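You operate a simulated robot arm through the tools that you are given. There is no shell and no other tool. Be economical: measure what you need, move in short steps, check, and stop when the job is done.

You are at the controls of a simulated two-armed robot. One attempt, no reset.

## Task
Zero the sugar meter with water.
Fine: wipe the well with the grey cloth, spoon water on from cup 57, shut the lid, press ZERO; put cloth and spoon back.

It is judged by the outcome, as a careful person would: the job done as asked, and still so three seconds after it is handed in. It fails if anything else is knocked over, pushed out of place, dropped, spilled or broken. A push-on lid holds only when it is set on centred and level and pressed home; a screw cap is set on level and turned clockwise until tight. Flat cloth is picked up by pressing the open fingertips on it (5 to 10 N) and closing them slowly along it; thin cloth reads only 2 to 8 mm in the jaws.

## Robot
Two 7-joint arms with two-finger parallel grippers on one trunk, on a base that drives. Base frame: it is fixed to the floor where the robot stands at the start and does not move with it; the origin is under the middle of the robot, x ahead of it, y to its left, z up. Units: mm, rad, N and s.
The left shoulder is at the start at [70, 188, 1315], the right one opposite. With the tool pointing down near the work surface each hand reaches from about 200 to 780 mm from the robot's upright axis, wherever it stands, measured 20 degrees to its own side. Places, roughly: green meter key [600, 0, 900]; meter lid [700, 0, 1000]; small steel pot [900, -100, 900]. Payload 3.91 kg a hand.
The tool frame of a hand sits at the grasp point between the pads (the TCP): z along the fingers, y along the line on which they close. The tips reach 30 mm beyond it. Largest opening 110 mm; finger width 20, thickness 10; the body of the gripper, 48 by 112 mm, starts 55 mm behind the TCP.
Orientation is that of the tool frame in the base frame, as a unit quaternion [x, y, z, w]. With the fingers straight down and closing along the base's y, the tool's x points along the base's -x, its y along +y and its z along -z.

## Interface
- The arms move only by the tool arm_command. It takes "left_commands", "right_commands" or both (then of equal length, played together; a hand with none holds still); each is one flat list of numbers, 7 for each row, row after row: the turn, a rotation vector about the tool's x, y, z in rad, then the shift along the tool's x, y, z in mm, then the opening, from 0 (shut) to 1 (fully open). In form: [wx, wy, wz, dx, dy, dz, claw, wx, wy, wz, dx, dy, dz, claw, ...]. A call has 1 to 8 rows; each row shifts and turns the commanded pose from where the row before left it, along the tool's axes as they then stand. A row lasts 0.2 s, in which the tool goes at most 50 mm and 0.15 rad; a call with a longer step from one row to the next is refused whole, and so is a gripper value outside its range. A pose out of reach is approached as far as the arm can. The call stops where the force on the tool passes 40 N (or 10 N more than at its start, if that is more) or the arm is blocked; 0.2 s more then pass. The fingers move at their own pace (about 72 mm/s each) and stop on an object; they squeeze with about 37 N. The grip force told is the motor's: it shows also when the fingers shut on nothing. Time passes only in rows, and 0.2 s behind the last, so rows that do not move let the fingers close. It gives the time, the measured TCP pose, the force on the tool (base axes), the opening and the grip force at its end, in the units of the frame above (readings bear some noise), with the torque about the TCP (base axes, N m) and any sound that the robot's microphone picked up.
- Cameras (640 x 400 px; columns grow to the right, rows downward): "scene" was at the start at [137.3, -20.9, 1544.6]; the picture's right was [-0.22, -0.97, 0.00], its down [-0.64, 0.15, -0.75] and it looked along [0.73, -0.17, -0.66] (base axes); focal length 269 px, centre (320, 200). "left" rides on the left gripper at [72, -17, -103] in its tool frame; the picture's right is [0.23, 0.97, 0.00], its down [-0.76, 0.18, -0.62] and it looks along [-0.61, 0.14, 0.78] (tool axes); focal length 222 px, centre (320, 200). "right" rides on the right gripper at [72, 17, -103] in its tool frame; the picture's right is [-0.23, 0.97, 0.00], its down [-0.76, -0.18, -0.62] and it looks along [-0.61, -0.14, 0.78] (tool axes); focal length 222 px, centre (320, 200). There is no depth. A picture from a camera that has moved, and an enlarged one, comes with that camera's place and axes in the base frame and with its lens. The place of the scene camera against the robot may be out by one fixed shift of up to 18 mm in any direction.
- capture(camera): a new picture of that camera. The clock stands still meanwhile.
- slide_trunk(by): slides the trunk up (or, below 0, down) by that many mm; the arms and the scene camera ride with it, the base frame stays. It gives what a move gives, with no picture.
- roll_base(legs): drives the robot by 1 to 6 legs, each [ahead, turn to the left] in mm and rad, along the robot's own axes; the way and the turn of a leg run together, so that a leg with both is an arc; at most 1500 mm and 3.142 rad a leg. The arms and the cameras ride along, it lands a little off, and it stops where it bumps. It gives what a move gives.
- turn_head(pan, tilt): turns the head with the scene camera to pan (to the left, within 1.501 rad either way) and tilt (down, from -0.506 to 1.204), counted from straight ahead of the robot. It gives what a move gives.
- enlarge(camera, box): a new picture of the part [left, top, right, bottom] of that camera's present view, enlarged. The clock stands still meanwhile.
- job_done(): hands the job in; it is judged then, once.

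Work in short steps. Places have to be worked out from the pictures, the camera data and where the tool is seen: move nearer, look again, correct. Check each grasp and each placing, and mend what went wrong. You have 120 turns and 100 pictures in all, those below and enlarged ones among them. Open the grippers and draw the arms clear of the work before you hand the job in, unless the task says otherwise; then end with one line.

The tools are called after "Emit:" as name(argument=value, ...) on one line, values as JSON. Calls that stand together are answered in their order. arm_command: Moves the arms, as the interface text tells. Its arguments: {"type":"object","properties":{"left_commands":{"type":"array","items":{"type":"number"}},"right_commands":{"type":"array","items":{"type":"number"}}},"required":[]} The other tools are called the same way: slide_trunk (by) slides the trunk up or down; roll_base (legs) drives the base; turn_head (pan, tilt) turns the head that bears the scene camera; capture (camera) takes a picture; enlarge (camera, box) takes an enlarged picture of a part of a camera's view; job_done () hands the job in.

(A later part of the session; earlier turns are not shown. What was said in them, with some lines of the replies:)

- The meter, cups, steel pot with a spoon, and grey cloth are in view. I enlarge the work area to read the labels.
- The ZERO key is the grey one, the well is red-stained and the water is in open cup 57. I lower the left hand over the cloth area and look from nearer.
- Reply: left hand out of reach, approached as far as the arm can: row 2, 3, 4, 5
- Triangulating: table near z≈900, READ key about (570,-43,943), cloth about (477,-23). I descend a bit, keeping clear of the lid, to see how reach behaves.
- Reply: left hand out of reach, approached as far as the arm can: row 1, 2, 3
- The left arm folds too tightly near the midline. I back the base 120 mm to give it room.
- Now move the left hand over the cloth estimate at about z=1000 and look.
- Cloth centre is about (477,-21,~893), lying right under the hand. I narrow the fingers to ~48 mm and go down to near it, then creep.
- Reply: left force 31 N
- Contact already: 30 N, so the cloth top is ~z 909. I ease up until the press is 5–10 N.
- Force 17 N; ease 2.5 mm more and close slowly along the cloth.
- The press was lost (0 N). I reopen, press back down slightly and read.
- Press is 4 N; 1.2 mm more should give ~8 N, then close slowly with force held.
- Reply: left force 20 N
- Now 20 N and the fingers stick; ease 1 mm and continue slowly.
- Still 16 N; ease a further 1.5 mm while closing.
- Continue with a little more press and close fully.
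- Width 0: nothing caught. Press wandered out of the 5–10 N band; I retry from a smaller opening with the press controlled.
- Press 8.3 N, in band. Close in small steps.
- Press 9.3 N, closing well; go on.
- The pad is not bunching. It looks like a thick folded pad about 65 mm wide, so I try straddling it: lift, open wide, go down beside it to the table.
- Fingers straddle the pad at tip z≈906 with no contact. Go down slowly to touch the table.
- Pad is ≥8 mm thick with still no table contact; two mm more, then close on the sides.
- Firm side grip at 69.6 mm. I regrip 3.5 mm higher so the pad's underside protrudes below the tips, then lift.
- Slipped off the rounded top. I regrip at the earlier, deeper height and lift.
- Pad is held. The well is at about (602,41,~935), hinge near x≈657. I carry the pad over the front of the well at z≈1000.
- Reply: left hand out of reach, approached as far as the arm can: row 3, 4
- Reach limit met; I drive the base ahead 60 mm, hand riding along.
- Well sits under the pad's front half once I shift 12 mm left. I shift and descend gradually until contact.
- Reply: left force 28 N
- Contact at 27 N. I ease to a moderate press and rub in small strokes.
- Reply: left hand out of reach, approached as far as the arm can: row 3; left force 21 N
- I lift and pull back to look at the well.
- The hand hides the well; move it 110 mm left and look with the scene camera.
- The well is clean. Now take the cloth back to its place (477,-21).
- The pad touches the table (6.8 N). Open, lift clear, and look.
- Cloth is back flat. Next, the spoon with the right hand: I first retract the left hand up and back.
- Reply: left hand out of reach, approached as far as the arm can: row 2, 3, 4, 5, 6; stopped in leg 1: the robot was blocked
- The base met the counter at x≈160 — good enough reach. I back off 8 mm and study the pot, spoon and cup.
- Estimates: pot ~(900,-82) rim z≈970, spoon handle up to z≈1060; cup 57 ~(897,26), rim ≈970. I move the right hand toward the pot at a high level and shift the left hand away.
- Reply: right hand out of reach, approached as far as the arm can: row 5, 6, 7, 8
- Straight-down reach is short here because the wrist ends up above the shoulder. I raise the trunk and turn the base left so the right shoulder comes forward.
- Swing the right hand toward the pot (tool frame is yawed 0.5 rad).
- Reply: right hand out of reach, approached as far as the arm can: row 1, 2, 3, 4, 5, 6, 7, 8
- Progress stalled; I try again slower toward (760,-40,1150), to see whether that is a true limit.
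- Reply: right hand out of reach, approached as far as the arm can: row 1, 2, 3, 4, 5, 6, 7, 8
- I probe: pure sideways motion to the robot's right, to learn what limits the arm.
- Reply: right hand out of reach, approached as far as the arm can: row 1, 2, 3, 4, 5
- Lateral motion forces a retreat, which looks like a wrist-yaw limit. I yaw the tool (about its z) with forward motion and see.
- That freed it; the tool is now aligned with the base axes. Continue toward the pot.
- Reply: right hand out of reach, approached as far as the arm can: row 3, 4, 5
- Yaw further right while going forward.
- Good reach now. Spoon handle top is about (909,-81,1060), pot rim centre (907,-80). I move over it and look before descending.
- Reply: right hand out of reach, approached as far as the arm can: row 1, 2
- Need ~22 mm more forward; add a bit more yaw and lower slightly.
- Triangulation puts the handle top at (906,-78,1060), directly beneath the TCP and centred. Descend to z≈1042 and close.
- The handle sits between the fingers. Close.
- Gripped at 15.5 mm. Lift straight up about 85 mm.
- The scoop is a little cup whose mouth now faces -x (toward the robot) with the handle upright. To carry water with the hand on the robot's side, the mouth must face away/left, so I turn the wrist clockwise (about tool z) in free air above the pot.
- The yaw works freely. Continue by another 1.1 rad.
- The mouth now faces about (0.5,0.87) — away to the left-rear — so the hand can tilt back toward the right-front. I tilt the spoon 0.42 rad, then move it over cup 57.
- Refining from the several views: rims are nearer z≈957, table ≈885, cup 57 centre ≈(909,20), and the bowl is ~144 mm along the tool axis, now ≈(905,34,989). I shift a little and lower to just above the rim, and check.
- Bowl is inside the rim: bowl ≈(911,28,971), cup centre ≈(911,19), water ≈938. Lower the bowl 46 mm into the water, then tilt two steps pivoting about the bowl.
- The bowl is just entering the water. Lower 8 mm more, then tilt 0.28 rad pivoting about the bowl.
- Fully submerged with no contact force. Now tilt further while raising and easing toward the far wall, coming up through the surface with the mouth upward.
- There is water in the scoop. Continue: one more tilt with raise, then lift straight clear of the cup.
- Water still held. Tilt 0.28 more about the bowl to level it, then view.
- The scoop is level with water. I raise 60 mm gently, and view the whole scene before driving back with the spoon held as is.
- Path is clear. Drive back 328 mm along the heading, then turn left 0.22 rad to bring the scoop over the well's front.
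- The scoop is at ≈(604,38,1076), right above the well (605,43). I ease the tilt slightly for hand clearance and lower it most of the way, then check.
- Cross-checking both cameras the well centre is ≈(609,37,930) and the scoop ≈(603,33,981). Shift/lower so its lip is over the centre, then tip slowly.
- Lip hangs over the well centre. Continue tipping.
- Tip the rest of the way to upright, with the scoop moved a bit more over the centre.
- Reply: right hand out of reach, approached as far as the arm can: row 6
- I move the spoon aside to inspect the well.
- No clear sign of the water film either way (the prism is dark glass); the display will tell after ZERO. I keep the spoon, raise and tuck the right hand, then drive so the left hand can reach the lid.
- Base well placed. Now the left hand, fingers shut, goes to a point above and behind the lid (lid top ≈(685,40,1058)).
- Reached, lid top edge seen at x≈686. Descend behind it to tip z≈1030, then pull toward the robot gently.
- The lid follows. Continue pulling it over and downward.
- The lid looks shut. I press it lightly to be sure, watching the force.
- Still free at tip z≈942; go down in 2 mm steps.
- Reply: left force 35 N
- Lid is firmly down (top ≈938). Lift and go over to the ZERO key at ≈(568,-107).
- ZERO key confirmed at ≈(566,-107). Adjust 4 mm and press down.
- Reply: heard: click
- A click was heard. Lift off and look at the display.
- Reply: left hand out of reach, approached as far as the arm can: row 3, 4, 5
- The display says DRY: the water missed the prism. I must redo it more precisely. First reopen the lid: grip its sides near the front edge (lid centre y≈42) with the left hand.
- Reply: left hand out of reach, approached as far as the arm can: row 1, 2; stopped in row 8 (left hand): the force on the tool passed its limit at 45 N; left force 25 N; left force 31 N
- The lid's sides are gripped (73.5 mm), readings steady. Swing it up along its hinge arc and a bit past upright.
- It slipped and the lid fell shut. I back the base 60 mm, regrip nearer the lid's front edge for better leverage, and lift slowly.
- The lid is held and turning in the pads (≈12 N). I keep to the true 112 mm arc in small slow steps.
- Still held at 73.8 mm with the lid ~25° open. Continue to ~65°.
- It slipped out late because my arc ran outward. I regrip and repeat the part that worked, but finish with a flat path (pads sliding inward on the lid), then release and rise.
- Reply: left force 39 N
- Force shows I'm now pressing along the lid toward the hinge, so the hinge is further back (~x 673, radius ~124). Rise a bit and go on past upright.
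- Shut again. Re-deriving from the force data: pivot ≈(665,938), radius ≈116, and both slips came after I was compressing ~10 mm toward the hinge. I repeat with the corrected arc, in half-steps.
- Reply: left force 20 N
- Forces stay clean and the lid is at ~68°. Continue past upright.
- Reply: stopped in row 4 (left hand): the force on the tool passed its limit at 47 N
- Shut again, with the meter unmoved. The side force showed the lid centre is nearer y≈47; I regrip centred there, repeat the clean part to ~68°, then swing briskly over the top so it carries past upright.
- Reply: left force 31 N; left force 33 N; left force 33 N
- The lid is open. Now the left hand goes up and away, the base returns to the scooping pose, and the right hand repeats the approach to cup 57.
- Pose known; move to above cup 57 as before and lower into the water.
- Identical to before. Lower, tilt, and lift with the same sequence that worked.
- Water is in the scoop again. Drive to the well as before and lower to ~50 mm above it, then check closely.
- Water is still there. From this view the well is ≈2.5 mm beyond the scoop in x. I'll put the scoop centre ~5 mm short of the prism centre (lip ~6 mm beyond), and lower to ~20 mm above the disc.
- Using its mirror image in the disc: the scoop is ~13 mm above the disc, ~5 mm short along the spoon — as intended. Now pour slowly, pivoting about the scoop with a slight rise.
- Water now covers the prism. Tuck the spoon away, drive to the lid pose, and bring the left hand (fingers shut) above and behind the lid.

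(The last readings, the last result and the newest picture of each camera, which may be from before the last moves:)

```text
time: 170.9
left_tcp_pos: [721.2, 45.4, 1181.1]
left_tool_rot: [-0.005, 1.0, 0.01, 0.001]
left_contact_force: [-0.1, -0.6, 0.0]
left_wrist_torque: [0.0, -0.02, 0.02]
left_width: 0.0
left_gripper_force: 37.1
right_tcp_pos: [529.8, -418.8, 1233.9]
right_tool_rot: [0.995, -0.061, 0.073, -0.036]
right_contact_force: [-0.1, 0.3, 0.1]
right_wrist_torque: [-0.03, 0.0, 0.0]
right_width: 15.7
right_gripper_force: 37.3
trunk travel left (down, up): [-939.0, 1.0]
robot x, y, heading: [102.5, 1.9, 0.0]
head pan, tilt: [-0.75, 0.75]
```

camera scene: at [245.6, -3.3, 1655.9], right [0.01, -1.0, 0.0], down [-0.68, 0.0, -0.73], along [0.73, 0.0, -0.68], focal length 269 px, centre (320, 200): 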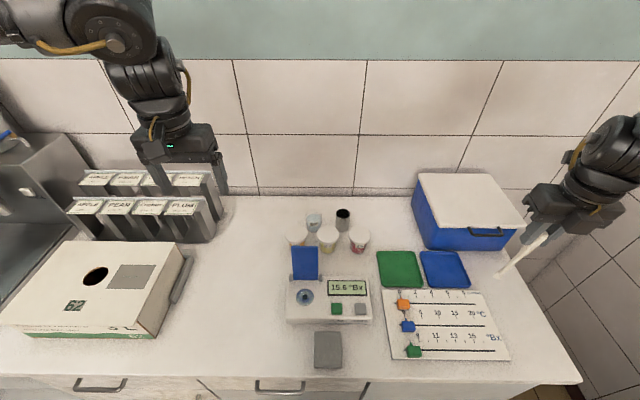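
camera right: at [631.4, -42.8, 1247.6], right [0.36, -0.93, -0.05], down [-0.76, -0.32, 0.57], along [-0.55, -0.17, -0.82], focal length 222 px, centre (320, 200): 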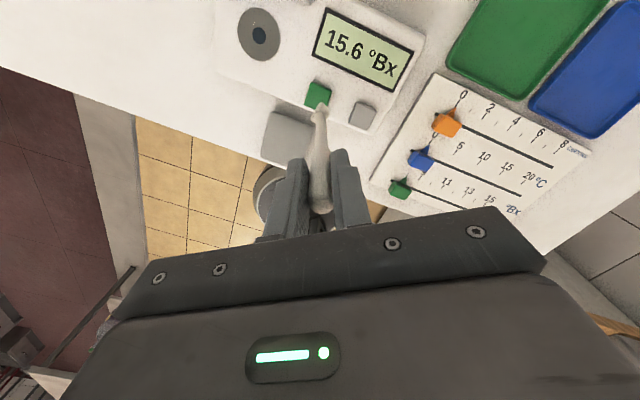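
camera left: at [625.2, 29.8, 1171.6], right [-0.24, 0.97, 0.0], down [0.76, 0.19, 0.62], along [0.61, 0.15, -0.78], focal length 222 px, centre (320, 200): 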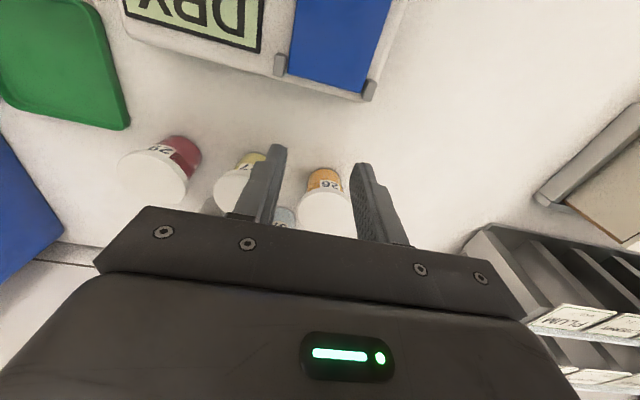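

Positions match the earlier closing run; repeat it: descend behind the lid, pull it over, follow it down and press lightly.

Emit:
arm_command(left_commands=[0, 0, 0, 0, -2, 40, 0, 0, 0, 0, 0, 0, 40, 0, 0, 0, 0, 0, 0, 40, 0, 0, 0, 0, 15, 0, 0, 0, 0, 0, 0, 15, 0, 0, 0, 0, 0, 0, 15, 0, 0, 0, 0, 0, 0, 15, 0, 0, 0])

Emit:
arm_command(left_commands=[0, 0, 0, 13, 0, 4, 0, 0, 0, 0, 13, 0, 6, 0, 0, 0, 0, 13, 0, 8, 0, 0, 0, 0, 12, 0, 12, 0, 0, 0, 0, 8, 0, 15, 0, 0, 0, 0, 4, 0, 15, 0, 0, 0, 0, 0, 0, 0, 0])

Emit:
arm_command(left_commands=[0, 0, 0, 5, 0, 12, 0, 0, 0, 0, 0, 0, 8, 0, 0, 0, 0, 0, 0, 6, 0, 0, 0, 0, 0, 0, 4, 0, 0, 0, 0, 0, 0, 2, 0, 0, 0, 0, 0, 0, 2, 0])

```text
time: 172.5
left_tcp_pos: [660.5, 44.0, 1061.9]
left_tool_rot: [-0.007, 1.0, 0.01, 0.003]
left_contact_force: [0.3, -0.3, 0.1]
left_wrist_torque: [-0.05, 0.0, -0.02]
left_width: 0.1
left_gripper_force: 37.5
right_tcp_pos: [529.0, -418.1, 1234.0]
right_tool_rot: [0.995, -0.062, 0.073, -0.035]
right_contact_force: [-0.4, 0.4, -0.4]
right_wrist_torque: [-0.01, -0.02, -0.03]
right_width: 15.5
right_gripper_force: 37.2
trunk travel left (down, up): [-939.0, 1.0]
robot x, y, heading: [103.6, 1.6, 0.002]
head pan, tilt: [-0.75, 0.75]
```

```text
time: 174.1
left_tcp_pos: [599.2, 45.1, 1000.1]
left_tool_rot: [-0.006, 1.0, 0.01, 0.002]
left_contact_force: [0.2, -0.2, 0.5]
left_wrist_torque: [0.01, 0.0, -0.01]
left_width: 0.2
left_gripper_force: 36.7
right_tcp_pos: [528.9, -417.7, 1234.0]
right_tool_rot: [0.995, -0.062, 0.073, -0.036]
right_contact_force: [0.7, 0.0, 0.2]
right_wrist_torque: [-0.01, -0.03, 0.04]
right_width: 15.9
right_gripper_force: 37.4
trunk travel left (down, up): [-939.0, 1.0]
robot x, y, heading: [102.6, -0.4, -0.003]
head pan, tilt: [-0.75, 0.75]
```

```text
time: 175.5
left_tcp_pos: [593.4, 46.1, 968.7]
left_tool_rot: [-0.007, 1.0, 0.01, 0.004]
left_contact_force: [2.2, 2.1, 24.1]
left_wrist_torque: [-0.04, -0.09, -0.09]
left_width: 0.0
left_gripper_force: 36.5
right_tcp_pos: [526.8, -417.9, 1234.6]
right_tool_rot: [0.995, -0.062, 0.074, -0.035]
right_contact_force: [0.3, -0.1, -0.7]
right_wrist_torque: [0.01, -0.01, -0.01]
right_width: 15.5
right_gripper_force: 36.8
trunk travel left (down, up): [-939.0, 1.0]
robot x, y, heading: [98.2, 5.1, -0.001]
head pan, tilt: [-0.75, 0.75]
```

The lid is shut (24 N at the same height as before). Go to ZERO and press, then lift and look.

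Emit:
arm_command(left_commands=[0, 0, 0, 0, 0, -40, 0, 0, 0, 0, 6.7, -38.3, 0, 0, 0, 0, 0, 6.7, -38.3, 0, 0, 0, 0, 0, 6.7, -38.3, 0, 0, 0, 0, 0, 6.7, -38.3, 0, 0, 0, 0, 0, 0, 0, 0, 0])

Emit:
turn_head(pan=0, tilt=0.75)

```text
time: 176.9
left_tcp_pos: [570.1, -107.9, 1000.8]
left_tool_rot: [-0.007, 1.0, 0.01, 0.002]
left_contact_force: [0.0, -0.5, 0.5]
left_wrist_torque: [0.01, 0.0, -0.02]
left_width: 0.3
left_gripper_force: 36.9
right_tcp_pos: [530.6, -419.5, 1233.8]
right_tool_rot: [0.995, -0.062, 0.072, -0.036]
right_contact_force: [-0.1, 1.1, 0.6]
right_wrist_torque: [-0.04, -0.05, -0.03]
right_width: 15.9
right_gripper_force: 36.9
trunk travel left (down, up): [-939.0, 1.0]
robot x, y, heading: [107.0, 0.9, -0.004]
head pan, tilt: [-0.75, 0.75]
```

```text
time: 178.0
left_tcp_pos: [569.2, -108.0, 1001.3]
left_tool_rot: [-0.005, 1.0, 0.012, 0.003]
left_contact_force: [-0.8, 0.4, -0.2]
left_wrist_torque: [-0.01, -0.02, 0.03]
left_width: 0.0
left_gripper_force: 37.3
right_tcp_pos: [529.1, -418.5, 1233.2]
right_tool_rot: [0.995, -0.062, 0.073, -0.036]
right_contact_force: [0.0, -0.3, -0.2]
right_wrist_torque: [0.01, 0.02, -0.04]
right_width: 15.8
right_gripper_force: 37.5
trunk travel left (down, up): [-939.0, 1.0]
robot x, y, heading: [102.3, 1.8, 0.002]
head pan, tilt: [0.0, 0.75]
```

Over the key at z≈1001; press 37 mm down as before, then lift away.

Emit:
arm_command(left_commands=[0, 0, 0, 3, 0, 14, 0, 0, 0, 0, 0, 0, 14, 0, 0, 0, 0, 0, 0, 4, 0, 0, 0, 0, 0, 0, 3, 0, 0, 0, 0, 0, 0, 2, 0, 0, 0, 0, 0, 0, 1, 0])

Emit:
arm_command(left_commands=[0, 0, 0, 0, 0, -20, 0, 0, 0, 0, 0, 0, -40, 0, 0, 0, 0, 0, 40, -20, 0, 0, 0, 0, 0, 45, -20, 0, 0, 0, 0, 0, 45, -20, 0, 0, 0, 0, 0, 40, -20, 0])

Emit:
enlarge(camera="scene", box=[260, 200, 400, 340])

```text
time: 179.4
left_tcp_pos: [565.0, -108.3, 964.1]
left_tool_rot: [-0.005, 1.0, 0.01, 0.003]
left_contact_force: [-0.4, 0.3, 1.9]
left_wrist_torque: [-0.02, 0.01, -0.01]
left_width: 0.0
left_gripper_force: 36.9
right_tcp_pos: [529.1, -418.8, 1234.0]
right_tool_rot: [0.995, -0.061, 0.073, -0.036]
right_contact_force: [0.2, -0.6, 0.4]
right_wrist_torque: [0.0, 0.02, 0.04]
right_width: 15.4
right_gripper_force: 36.6
trunk travel left (down, up): [-939.0, 1.0]
robot x, y, heading: [98.8, 0.4, -0.001]
head pan, tilt: [0.0, 0.75]
heard: click
```

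```text
time: 180.8
left_tcp_pos: [604.3, 59.0, 1090.5]
left_tool_rot: [-0.004, 1.0, 0.009, 0.002]
left_contact_force: [-0.6, -0.6, -1.2]
left_wrist_torque: [0.01, -0.01, -0.01]
left_width: 0.0
left_gripper_force: 36.8
left hand out of reach, approached as far as the arm can: row 3, 4, 5, 6
right_tcp_pos: [529.1, -415.2, 1235.0]
right_tool_rot: [0.995, -0.061, 0.073, -0.035]
right_contact_force: [-0.1, 0.4, 0.2]
right_wrist_torque: [-0.04, 0.03, -0.01]
right_width: 15.7
right_gripper_force: 36.9
trunk travel left (down, up): [-939.0, 1.0]
robot x, y, heading: [98.4, 1.7, 0.006]
head pan, tilt: [0.0, 0.75]
```

```text
2.86 times, centred on (330, 270) of scene
camera zoom: at [240.2, 1.4, 1655.9], right [0.0, -1.0, 0.0], down [-0.68, 0.0, -0.73], along [0.73, 0.0, -0.68], focal length 769 px, centre (291, 0)
```

zoom: 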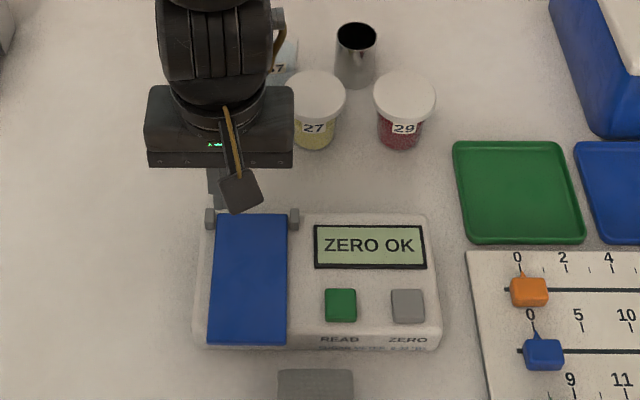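

"ZERO OK" is shown with the lid shut. Now return the spoon: retract the left hand, drive to the pot pose, straighten the spoon and bring it over the pot.

Emit:
arm_command(left_commands=[0, 0, 0, 0, 0, -45, 0, 0, 0, 0, -1, 28, -34, 0, 0, 0, 0, -1, 28, -34, 0, 0, 0, 0, -1, 28, -34, 0, 0, 0, 0, -1, 28, -34, 0, 0, 0, 0, -1, 28, -34, 0, 0, 0, 0, -1, 28, -34, 0])

Emit:
roll_base(legs=[[30, 0], [0, 0.505]])

Emit:
arm_command(right_commands=[-0.0497, -0.0645, 0, 0, 0, 0, 0, -0.0497, -0.0645, 0, 0, 0, 0, 0, 0, 0, 0, 36, 1, 0, 0, 0, 0, 0, 36, 1, 0, 0, 0, 0, 0, 36, 1, 18, 0, 0, 0, 0, 36, 1, 18, 0, 0, 0, 0, 36, 1, 18, 0, 0, 0, 0, 0, 0, 0, 0])

```text
time: 182.4
left_tcp_pos: [620.2, 216.4, 1340.0]
left_tool_rot: [-0.006, 1.0, 0.01, 0.002]
left_contact_force: [-1.2, -0.4, 0.2]
left_wrist_torque: [0.01, 0.01, 0.01]
left_width: 0.0
left_gripper_force: 37.1
left hand out of reach, approached as far as the arm can: row 1
right_tcp_pos: [527.9, -417.9, 1233.8]
right_tool_rot: [0.995, -0.061, 0.074, -0.035]
right_contact_force: [-0.3, -0.1, 0.1]
right_wrist_torque: [0.03, -0.01, 0.0]
right_width: 15.6
right_gripper_force: 36.8
trunk travel left (down, up): [-939.0, 1.0]
robot x, y, heading: [101.9, 0.0, -0.002]
head pan, tilt: [0.0, 0.75]
```

```text
time: 184.7
left_tcp_pos: [479.6, 439.9, 1339.0]
left_tool_rot: [-0.257, 0.966, 0.012, 0.0]
left_contact_force: [-0.7, -0.6, 0.6]
left_wrist_torque: [0.0, 0.01, -0.01]
left_width: 0.3
left_gripper_force: 36.7
right_tcp_pos: [708.7, -157.1, 1233.7]
right_tool_rot: [0.978, 0.192, 0.062, -0.053]
right_contact_force: [-0.1, 0.2, -0.8]
right_wrist_torque: [0.02, 0.03, 0.0]
right_width: 15.7
right_gripper_force: 36.6
trunk travel left (down, up): [-939.0, 1.0]
robot x, y, heading: [130.5, 3.1, 0.509]
head pan, tilt: [0.0, 0.75]
```

```text
time: 186.4
left_tcp_pos: [479.4, 441.2, 1338.9]
left_tool_rot: [-0.257, 0.966, 0.01, -0.001]
left_contact_force: [-1.0, -0.1, -0.6]
left_wrist_torque: [0.02, 0.02, 0.03]
left_width: 0.1
left_gripper_force: 36.5
right_tcp_pos: [878.9, -96.2, 1180.4]
right_tool_rot: [0.981, 0.191, 0.008, 0.009]
right_contact_force: [-0.2, -0.4, -0.7]
right_wrist_torque: [-0.01, 0.0, -0.01]
right_width: 15.6
right_gripper_force: 37.1
trunk travel left (down, up): [-939.0, 1.0]
robot x, y, heading: [127.7, -3.0, 0.508]
head pan, tilt: [0.0, 0.75]
```

Nearly there; shift the last 33 mm and lower to just above the rim, then look.

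Emit:
arm_command(right_commands=[0, 0, 0, 16.2, -3.2, 20, 0, 0, 0, 0, 16.2, -3.2, 20, 0, 0, 0, 0, 0, 0, 0, 0])

Emit:
enlarge(camera="right", box=[240, 50, 400, 150])

```text
time: 187.2
left_tcp_pos: [479.1, 440.6, 1340.2]
left_tool_rot: [-0.257, 0.966, 0.01, -0.001]
left_contact_force: [-0.7, -0.1, -0.3]
left_wrist_torque: [0.03, 0.0, 0.01]
left_width: 0.0
left_gripper_force: 37.1
right_tcp_pos: [904.7, -79.2, 1141.7]
right_tool_rot: [0.982, 0.191, 0.007, 0.009]
right_contact_force: [0.0, -1.3, -0.7]
right_wrist_torque: [0.01, -0.05, 0.01]
right_width: 15.6
right_gripper_force: 36.9
trunk travel left (down, up): [-939.0, 1.0]
robot x, y, heading: [134.3, 2.4, 0.51]
head pan, tilt: [0.0, 0.75]
```

```text
4.00 times, centred on (320, 100) of right
camera zoom: at [977.2, -66.6, 1245.9], right [0.15, -0.99, 0.02], down [-0.78, -0.11, 0.61], along [-0.6, -0.11, -0.79], focal length 888 px, centre (320, 600)
```

zoom: 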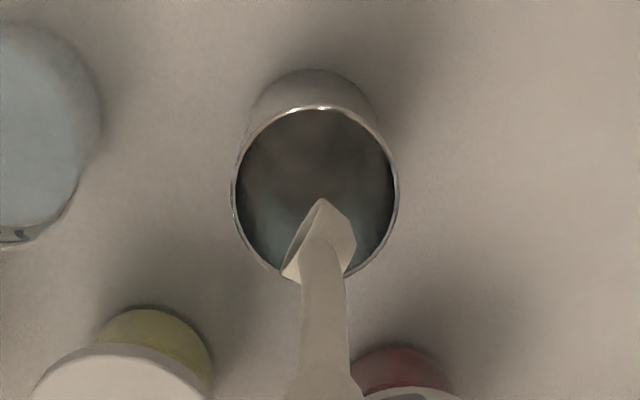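

The scoop would enter ~5 mm toward the robot from the pot's centre; shift 5 mm and lower in.

Emit:
arm_command(right_commands=[0, 0, 0, 2.3, 1, 12, 0, 0, 0, 0, 2.3, 1, 18, 0, 0, 0, 0, 0, 0, 20, 0, 0, 0, 0, 0, 0, 20, 0, 0, 0, 0, 0, 0, 18, 0, 0, 0, 0, 0, 0, 8, 0])

```text
time: 188.7
left_tcp_pos: [479.7, 440.5, 1340.2]
left_tool_rot: [-0.258, 0.966, 0.011, 0.0]
left_contact_force: [-1.1, -0.9, 0.8]
left_wrist_torque: [0.01, -0.02, 0.03]
left_width: 0.0
left_gripper_force: 36.9
right_tcp_pos: [911.5, -78.7, 1047.4]
right_tool_rot: [0.982, 0.191, 0.008, 0.009]
right_contact_force: [1.4, -0.2, 2.5]
right_wrist_torque: [0.02, -0.3, 0.03]
right_width: 15.8
right_gripper_force: 36.5
trunk travel left (down, up): [-939.0, 1.0]
robot x, y, heading: [132.2, 0.3, 0.509]
head pan, tilt: [0.0, 0.75]
```

Light contact at the bottom. Open, then rise straight up and look.

Emit:
arm_command(right_commands=[0, 0, 0, 0, 0, 0, 0.2, 0, 0, 0, 0, 0, 0, 0.35, 0, 0, 0, 0, 0, 0, 0.5, 0, 0, 0, 0, 0, 0, 0.5, 0, 0, 0, 0, 0, -25, 0.5, 0, 0, 0, 0, 0, -35, 0.5, 0, 0, 0, 0, 0, -35, 0.5])

Emit:
turn_head(pan=-0.7, tilt=0.75)

Emit:
capture(camera="scene")

```text
time: 190.2
left_tcp_pos: [479.4, 441.4, 1339.2]
left_tool_rot: [-0.257, 0.966, 0.011, -0.001]
left_contact_force: [0.0, -0.9, 0.3]
left_wrist_torque: [0.03, 0.0, 0.03]
left_width: 0.0
left_gripper_force: 37.2
right_tcp_pos: [912.5, -76.5, 1141.6]
right_tool_rot: [0.982, 0.191, 0.008, 0.009]
right_contact_force: [-0.2, 0.6, 0.0]
right_wrist_torque: [0.0, 0.0, 0.0]
right_width: 55.0
right_gripper_force: 0.1
trunk travel left (down, up): [-939.0, 1.0]
robot x, y, heading: [128.0, 0.1, 0.506]
head pan, tilt: [0.0, 0.75]
```

```text
time: 191.3
left_tcp_pos: [480.3, 441.0, 1340.0]
left_tool_rot: [-0.257, 0.966, 0.011, 0.0]
left_contact_force: [0.3, 0.9, 0.4]
left_wrist_torque: [0.03, 0.02, 0.01]
left_width: 0.0
left_gripper_force: 37.0
right_tcp_pos: [912.7, -76.3, 1140.8]
right_tool_rot: [0.982, 0.191, 0.007, 0.009]
right_contact_force: [-0.2, -0.2, 0.3]
right_wrist_torque: [-0.01, -0.02, -0.01]
right_width: 55.1
right_gripper_force: 0.1
trunk travel left (down, up): [-939.0, 1.0]
robot x, y, heading: [130.2, 2.3, 0.507]
head pan, tilt: [-0.7, 0.75]
```

```text
2 pictures are left
camera scene: at [262.5, 7.7, 1655.9], right [-0.19, -0.98, 0.0], down [-0.67, 0.13, -0.73], along [0.72, -0.14, -0.68], focal length 269 px, centre (320, 200)
```

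scene: 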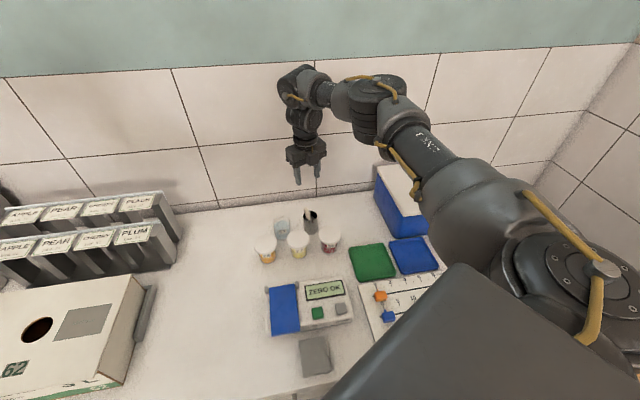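

Emit:
enlarge(camera="scene", box=[250, 170, 350, 260])

```text
4.44 times, centred on (300, 215) of scene
camera zoom: at [262.5, 7.7, 1655.9], right [-0.19, -0.98, 0.0], down [-0.67, 0.13, -0.73], along [0.72, -0.14, -0.68], focal length 1197 px, centre (409, 133)
```

zoom: 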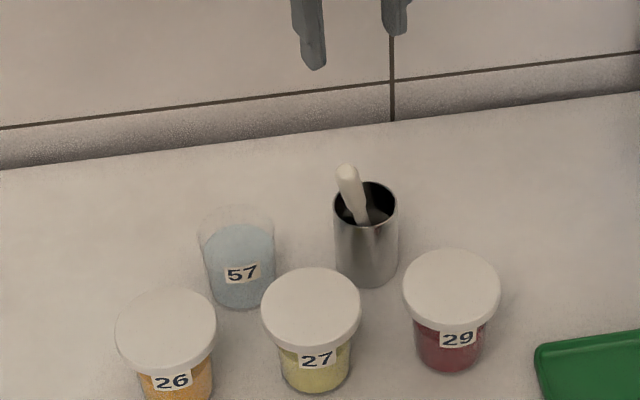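

Spoon stands in its pot, everything upright. Draw the right arm clear and open the left gripper.

Emit:
arm_command(left_commands=[0, 0, 0, 0, 0, 0, 0.5, 0, 0, 0, 0, 0, 0, 0.5, 0, 0, 0, 0, 0, 0, 0.5, 0, 0, 0, 0, 0, 0, 0.5, 0, 0, 0, 0, 0, 0, 0.5, 0, 0, 0, 0, 0, 0, 0.5], right_commands=[0, 0, 0, 0, 0, -35, 0.5, 0, 0, 0, -20, 0, -30, 0.5, 0, 0, 0, -40, 0, -15, 0.5, 0, 0, 0, -40, 0, -10, 0.5, 0, 0, 0, -40, 0, 0, 0.5, 0, 0, 0, -30, 0, 0, 0.5])

Emit:
enlarge(camera="scene", box=[240, 180, 380, 390])

```text
time: 192.7
left_tcp_pos: [479.0, 439.1, 1339.7]
left_tool_rot: [-0.257, 0.966, 0.011, 0.0]
left_contact_force: [0.3, 0.2, -0.1]
left_wrist_torque: [-0.01, 0.02, 0.03]
left_width: 55.0
left_gripper_force: 0.1
right_tcp_pos: [749.1, -141.7, 1229.3]
right_tool_rot: [0.982, 0.19, 0.008, 0.008]
right_contact_force: [0.6, 0.1, -0.6]
right_wrist_torque: [0.02, -0.02, 0.05]
right_width: 55.2
right_gripper_force: 0.0
trunk travel left (down, up): [-939.0, 1.0]
robot x, y, heading: [129.3, 2.9, 0.509]
head pan, tilt: [-0.7, 0.75]
```

```text
1.90 times, centred on (310, 285) of scene
camera zoom: at [261.1, 5.9, 1656.0], right [-0.19, -0.98, 0.0], down [-0.67, 0.13, -0.73], along [0.72, -0.14, -0.68], focal length 513 px, centre (339, 38)
```

zoom: 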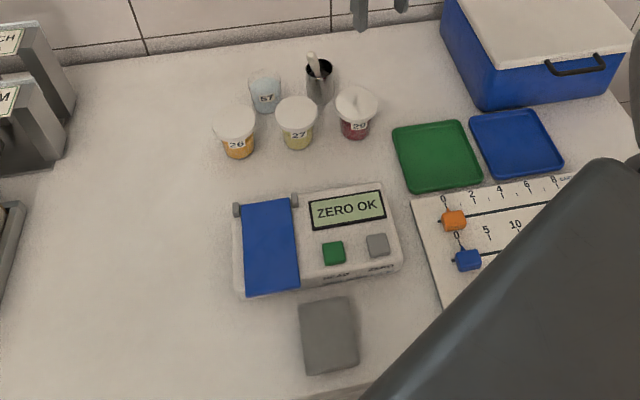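

The display reads ZERO OK, the lid is shut, the cloth and spoon are back, and both hands are clear. I hand the job in.

Emit:
job_done()

```text
The job is handed in.
```

The sugar meter is zeroed with water: the display reads ZERO OK, the lid is shut, and the cloth and spoon are back in place; the first spoonful missed the well and gave DRY, so I spooned water on again, and I saw no spill on the meter from that first try.
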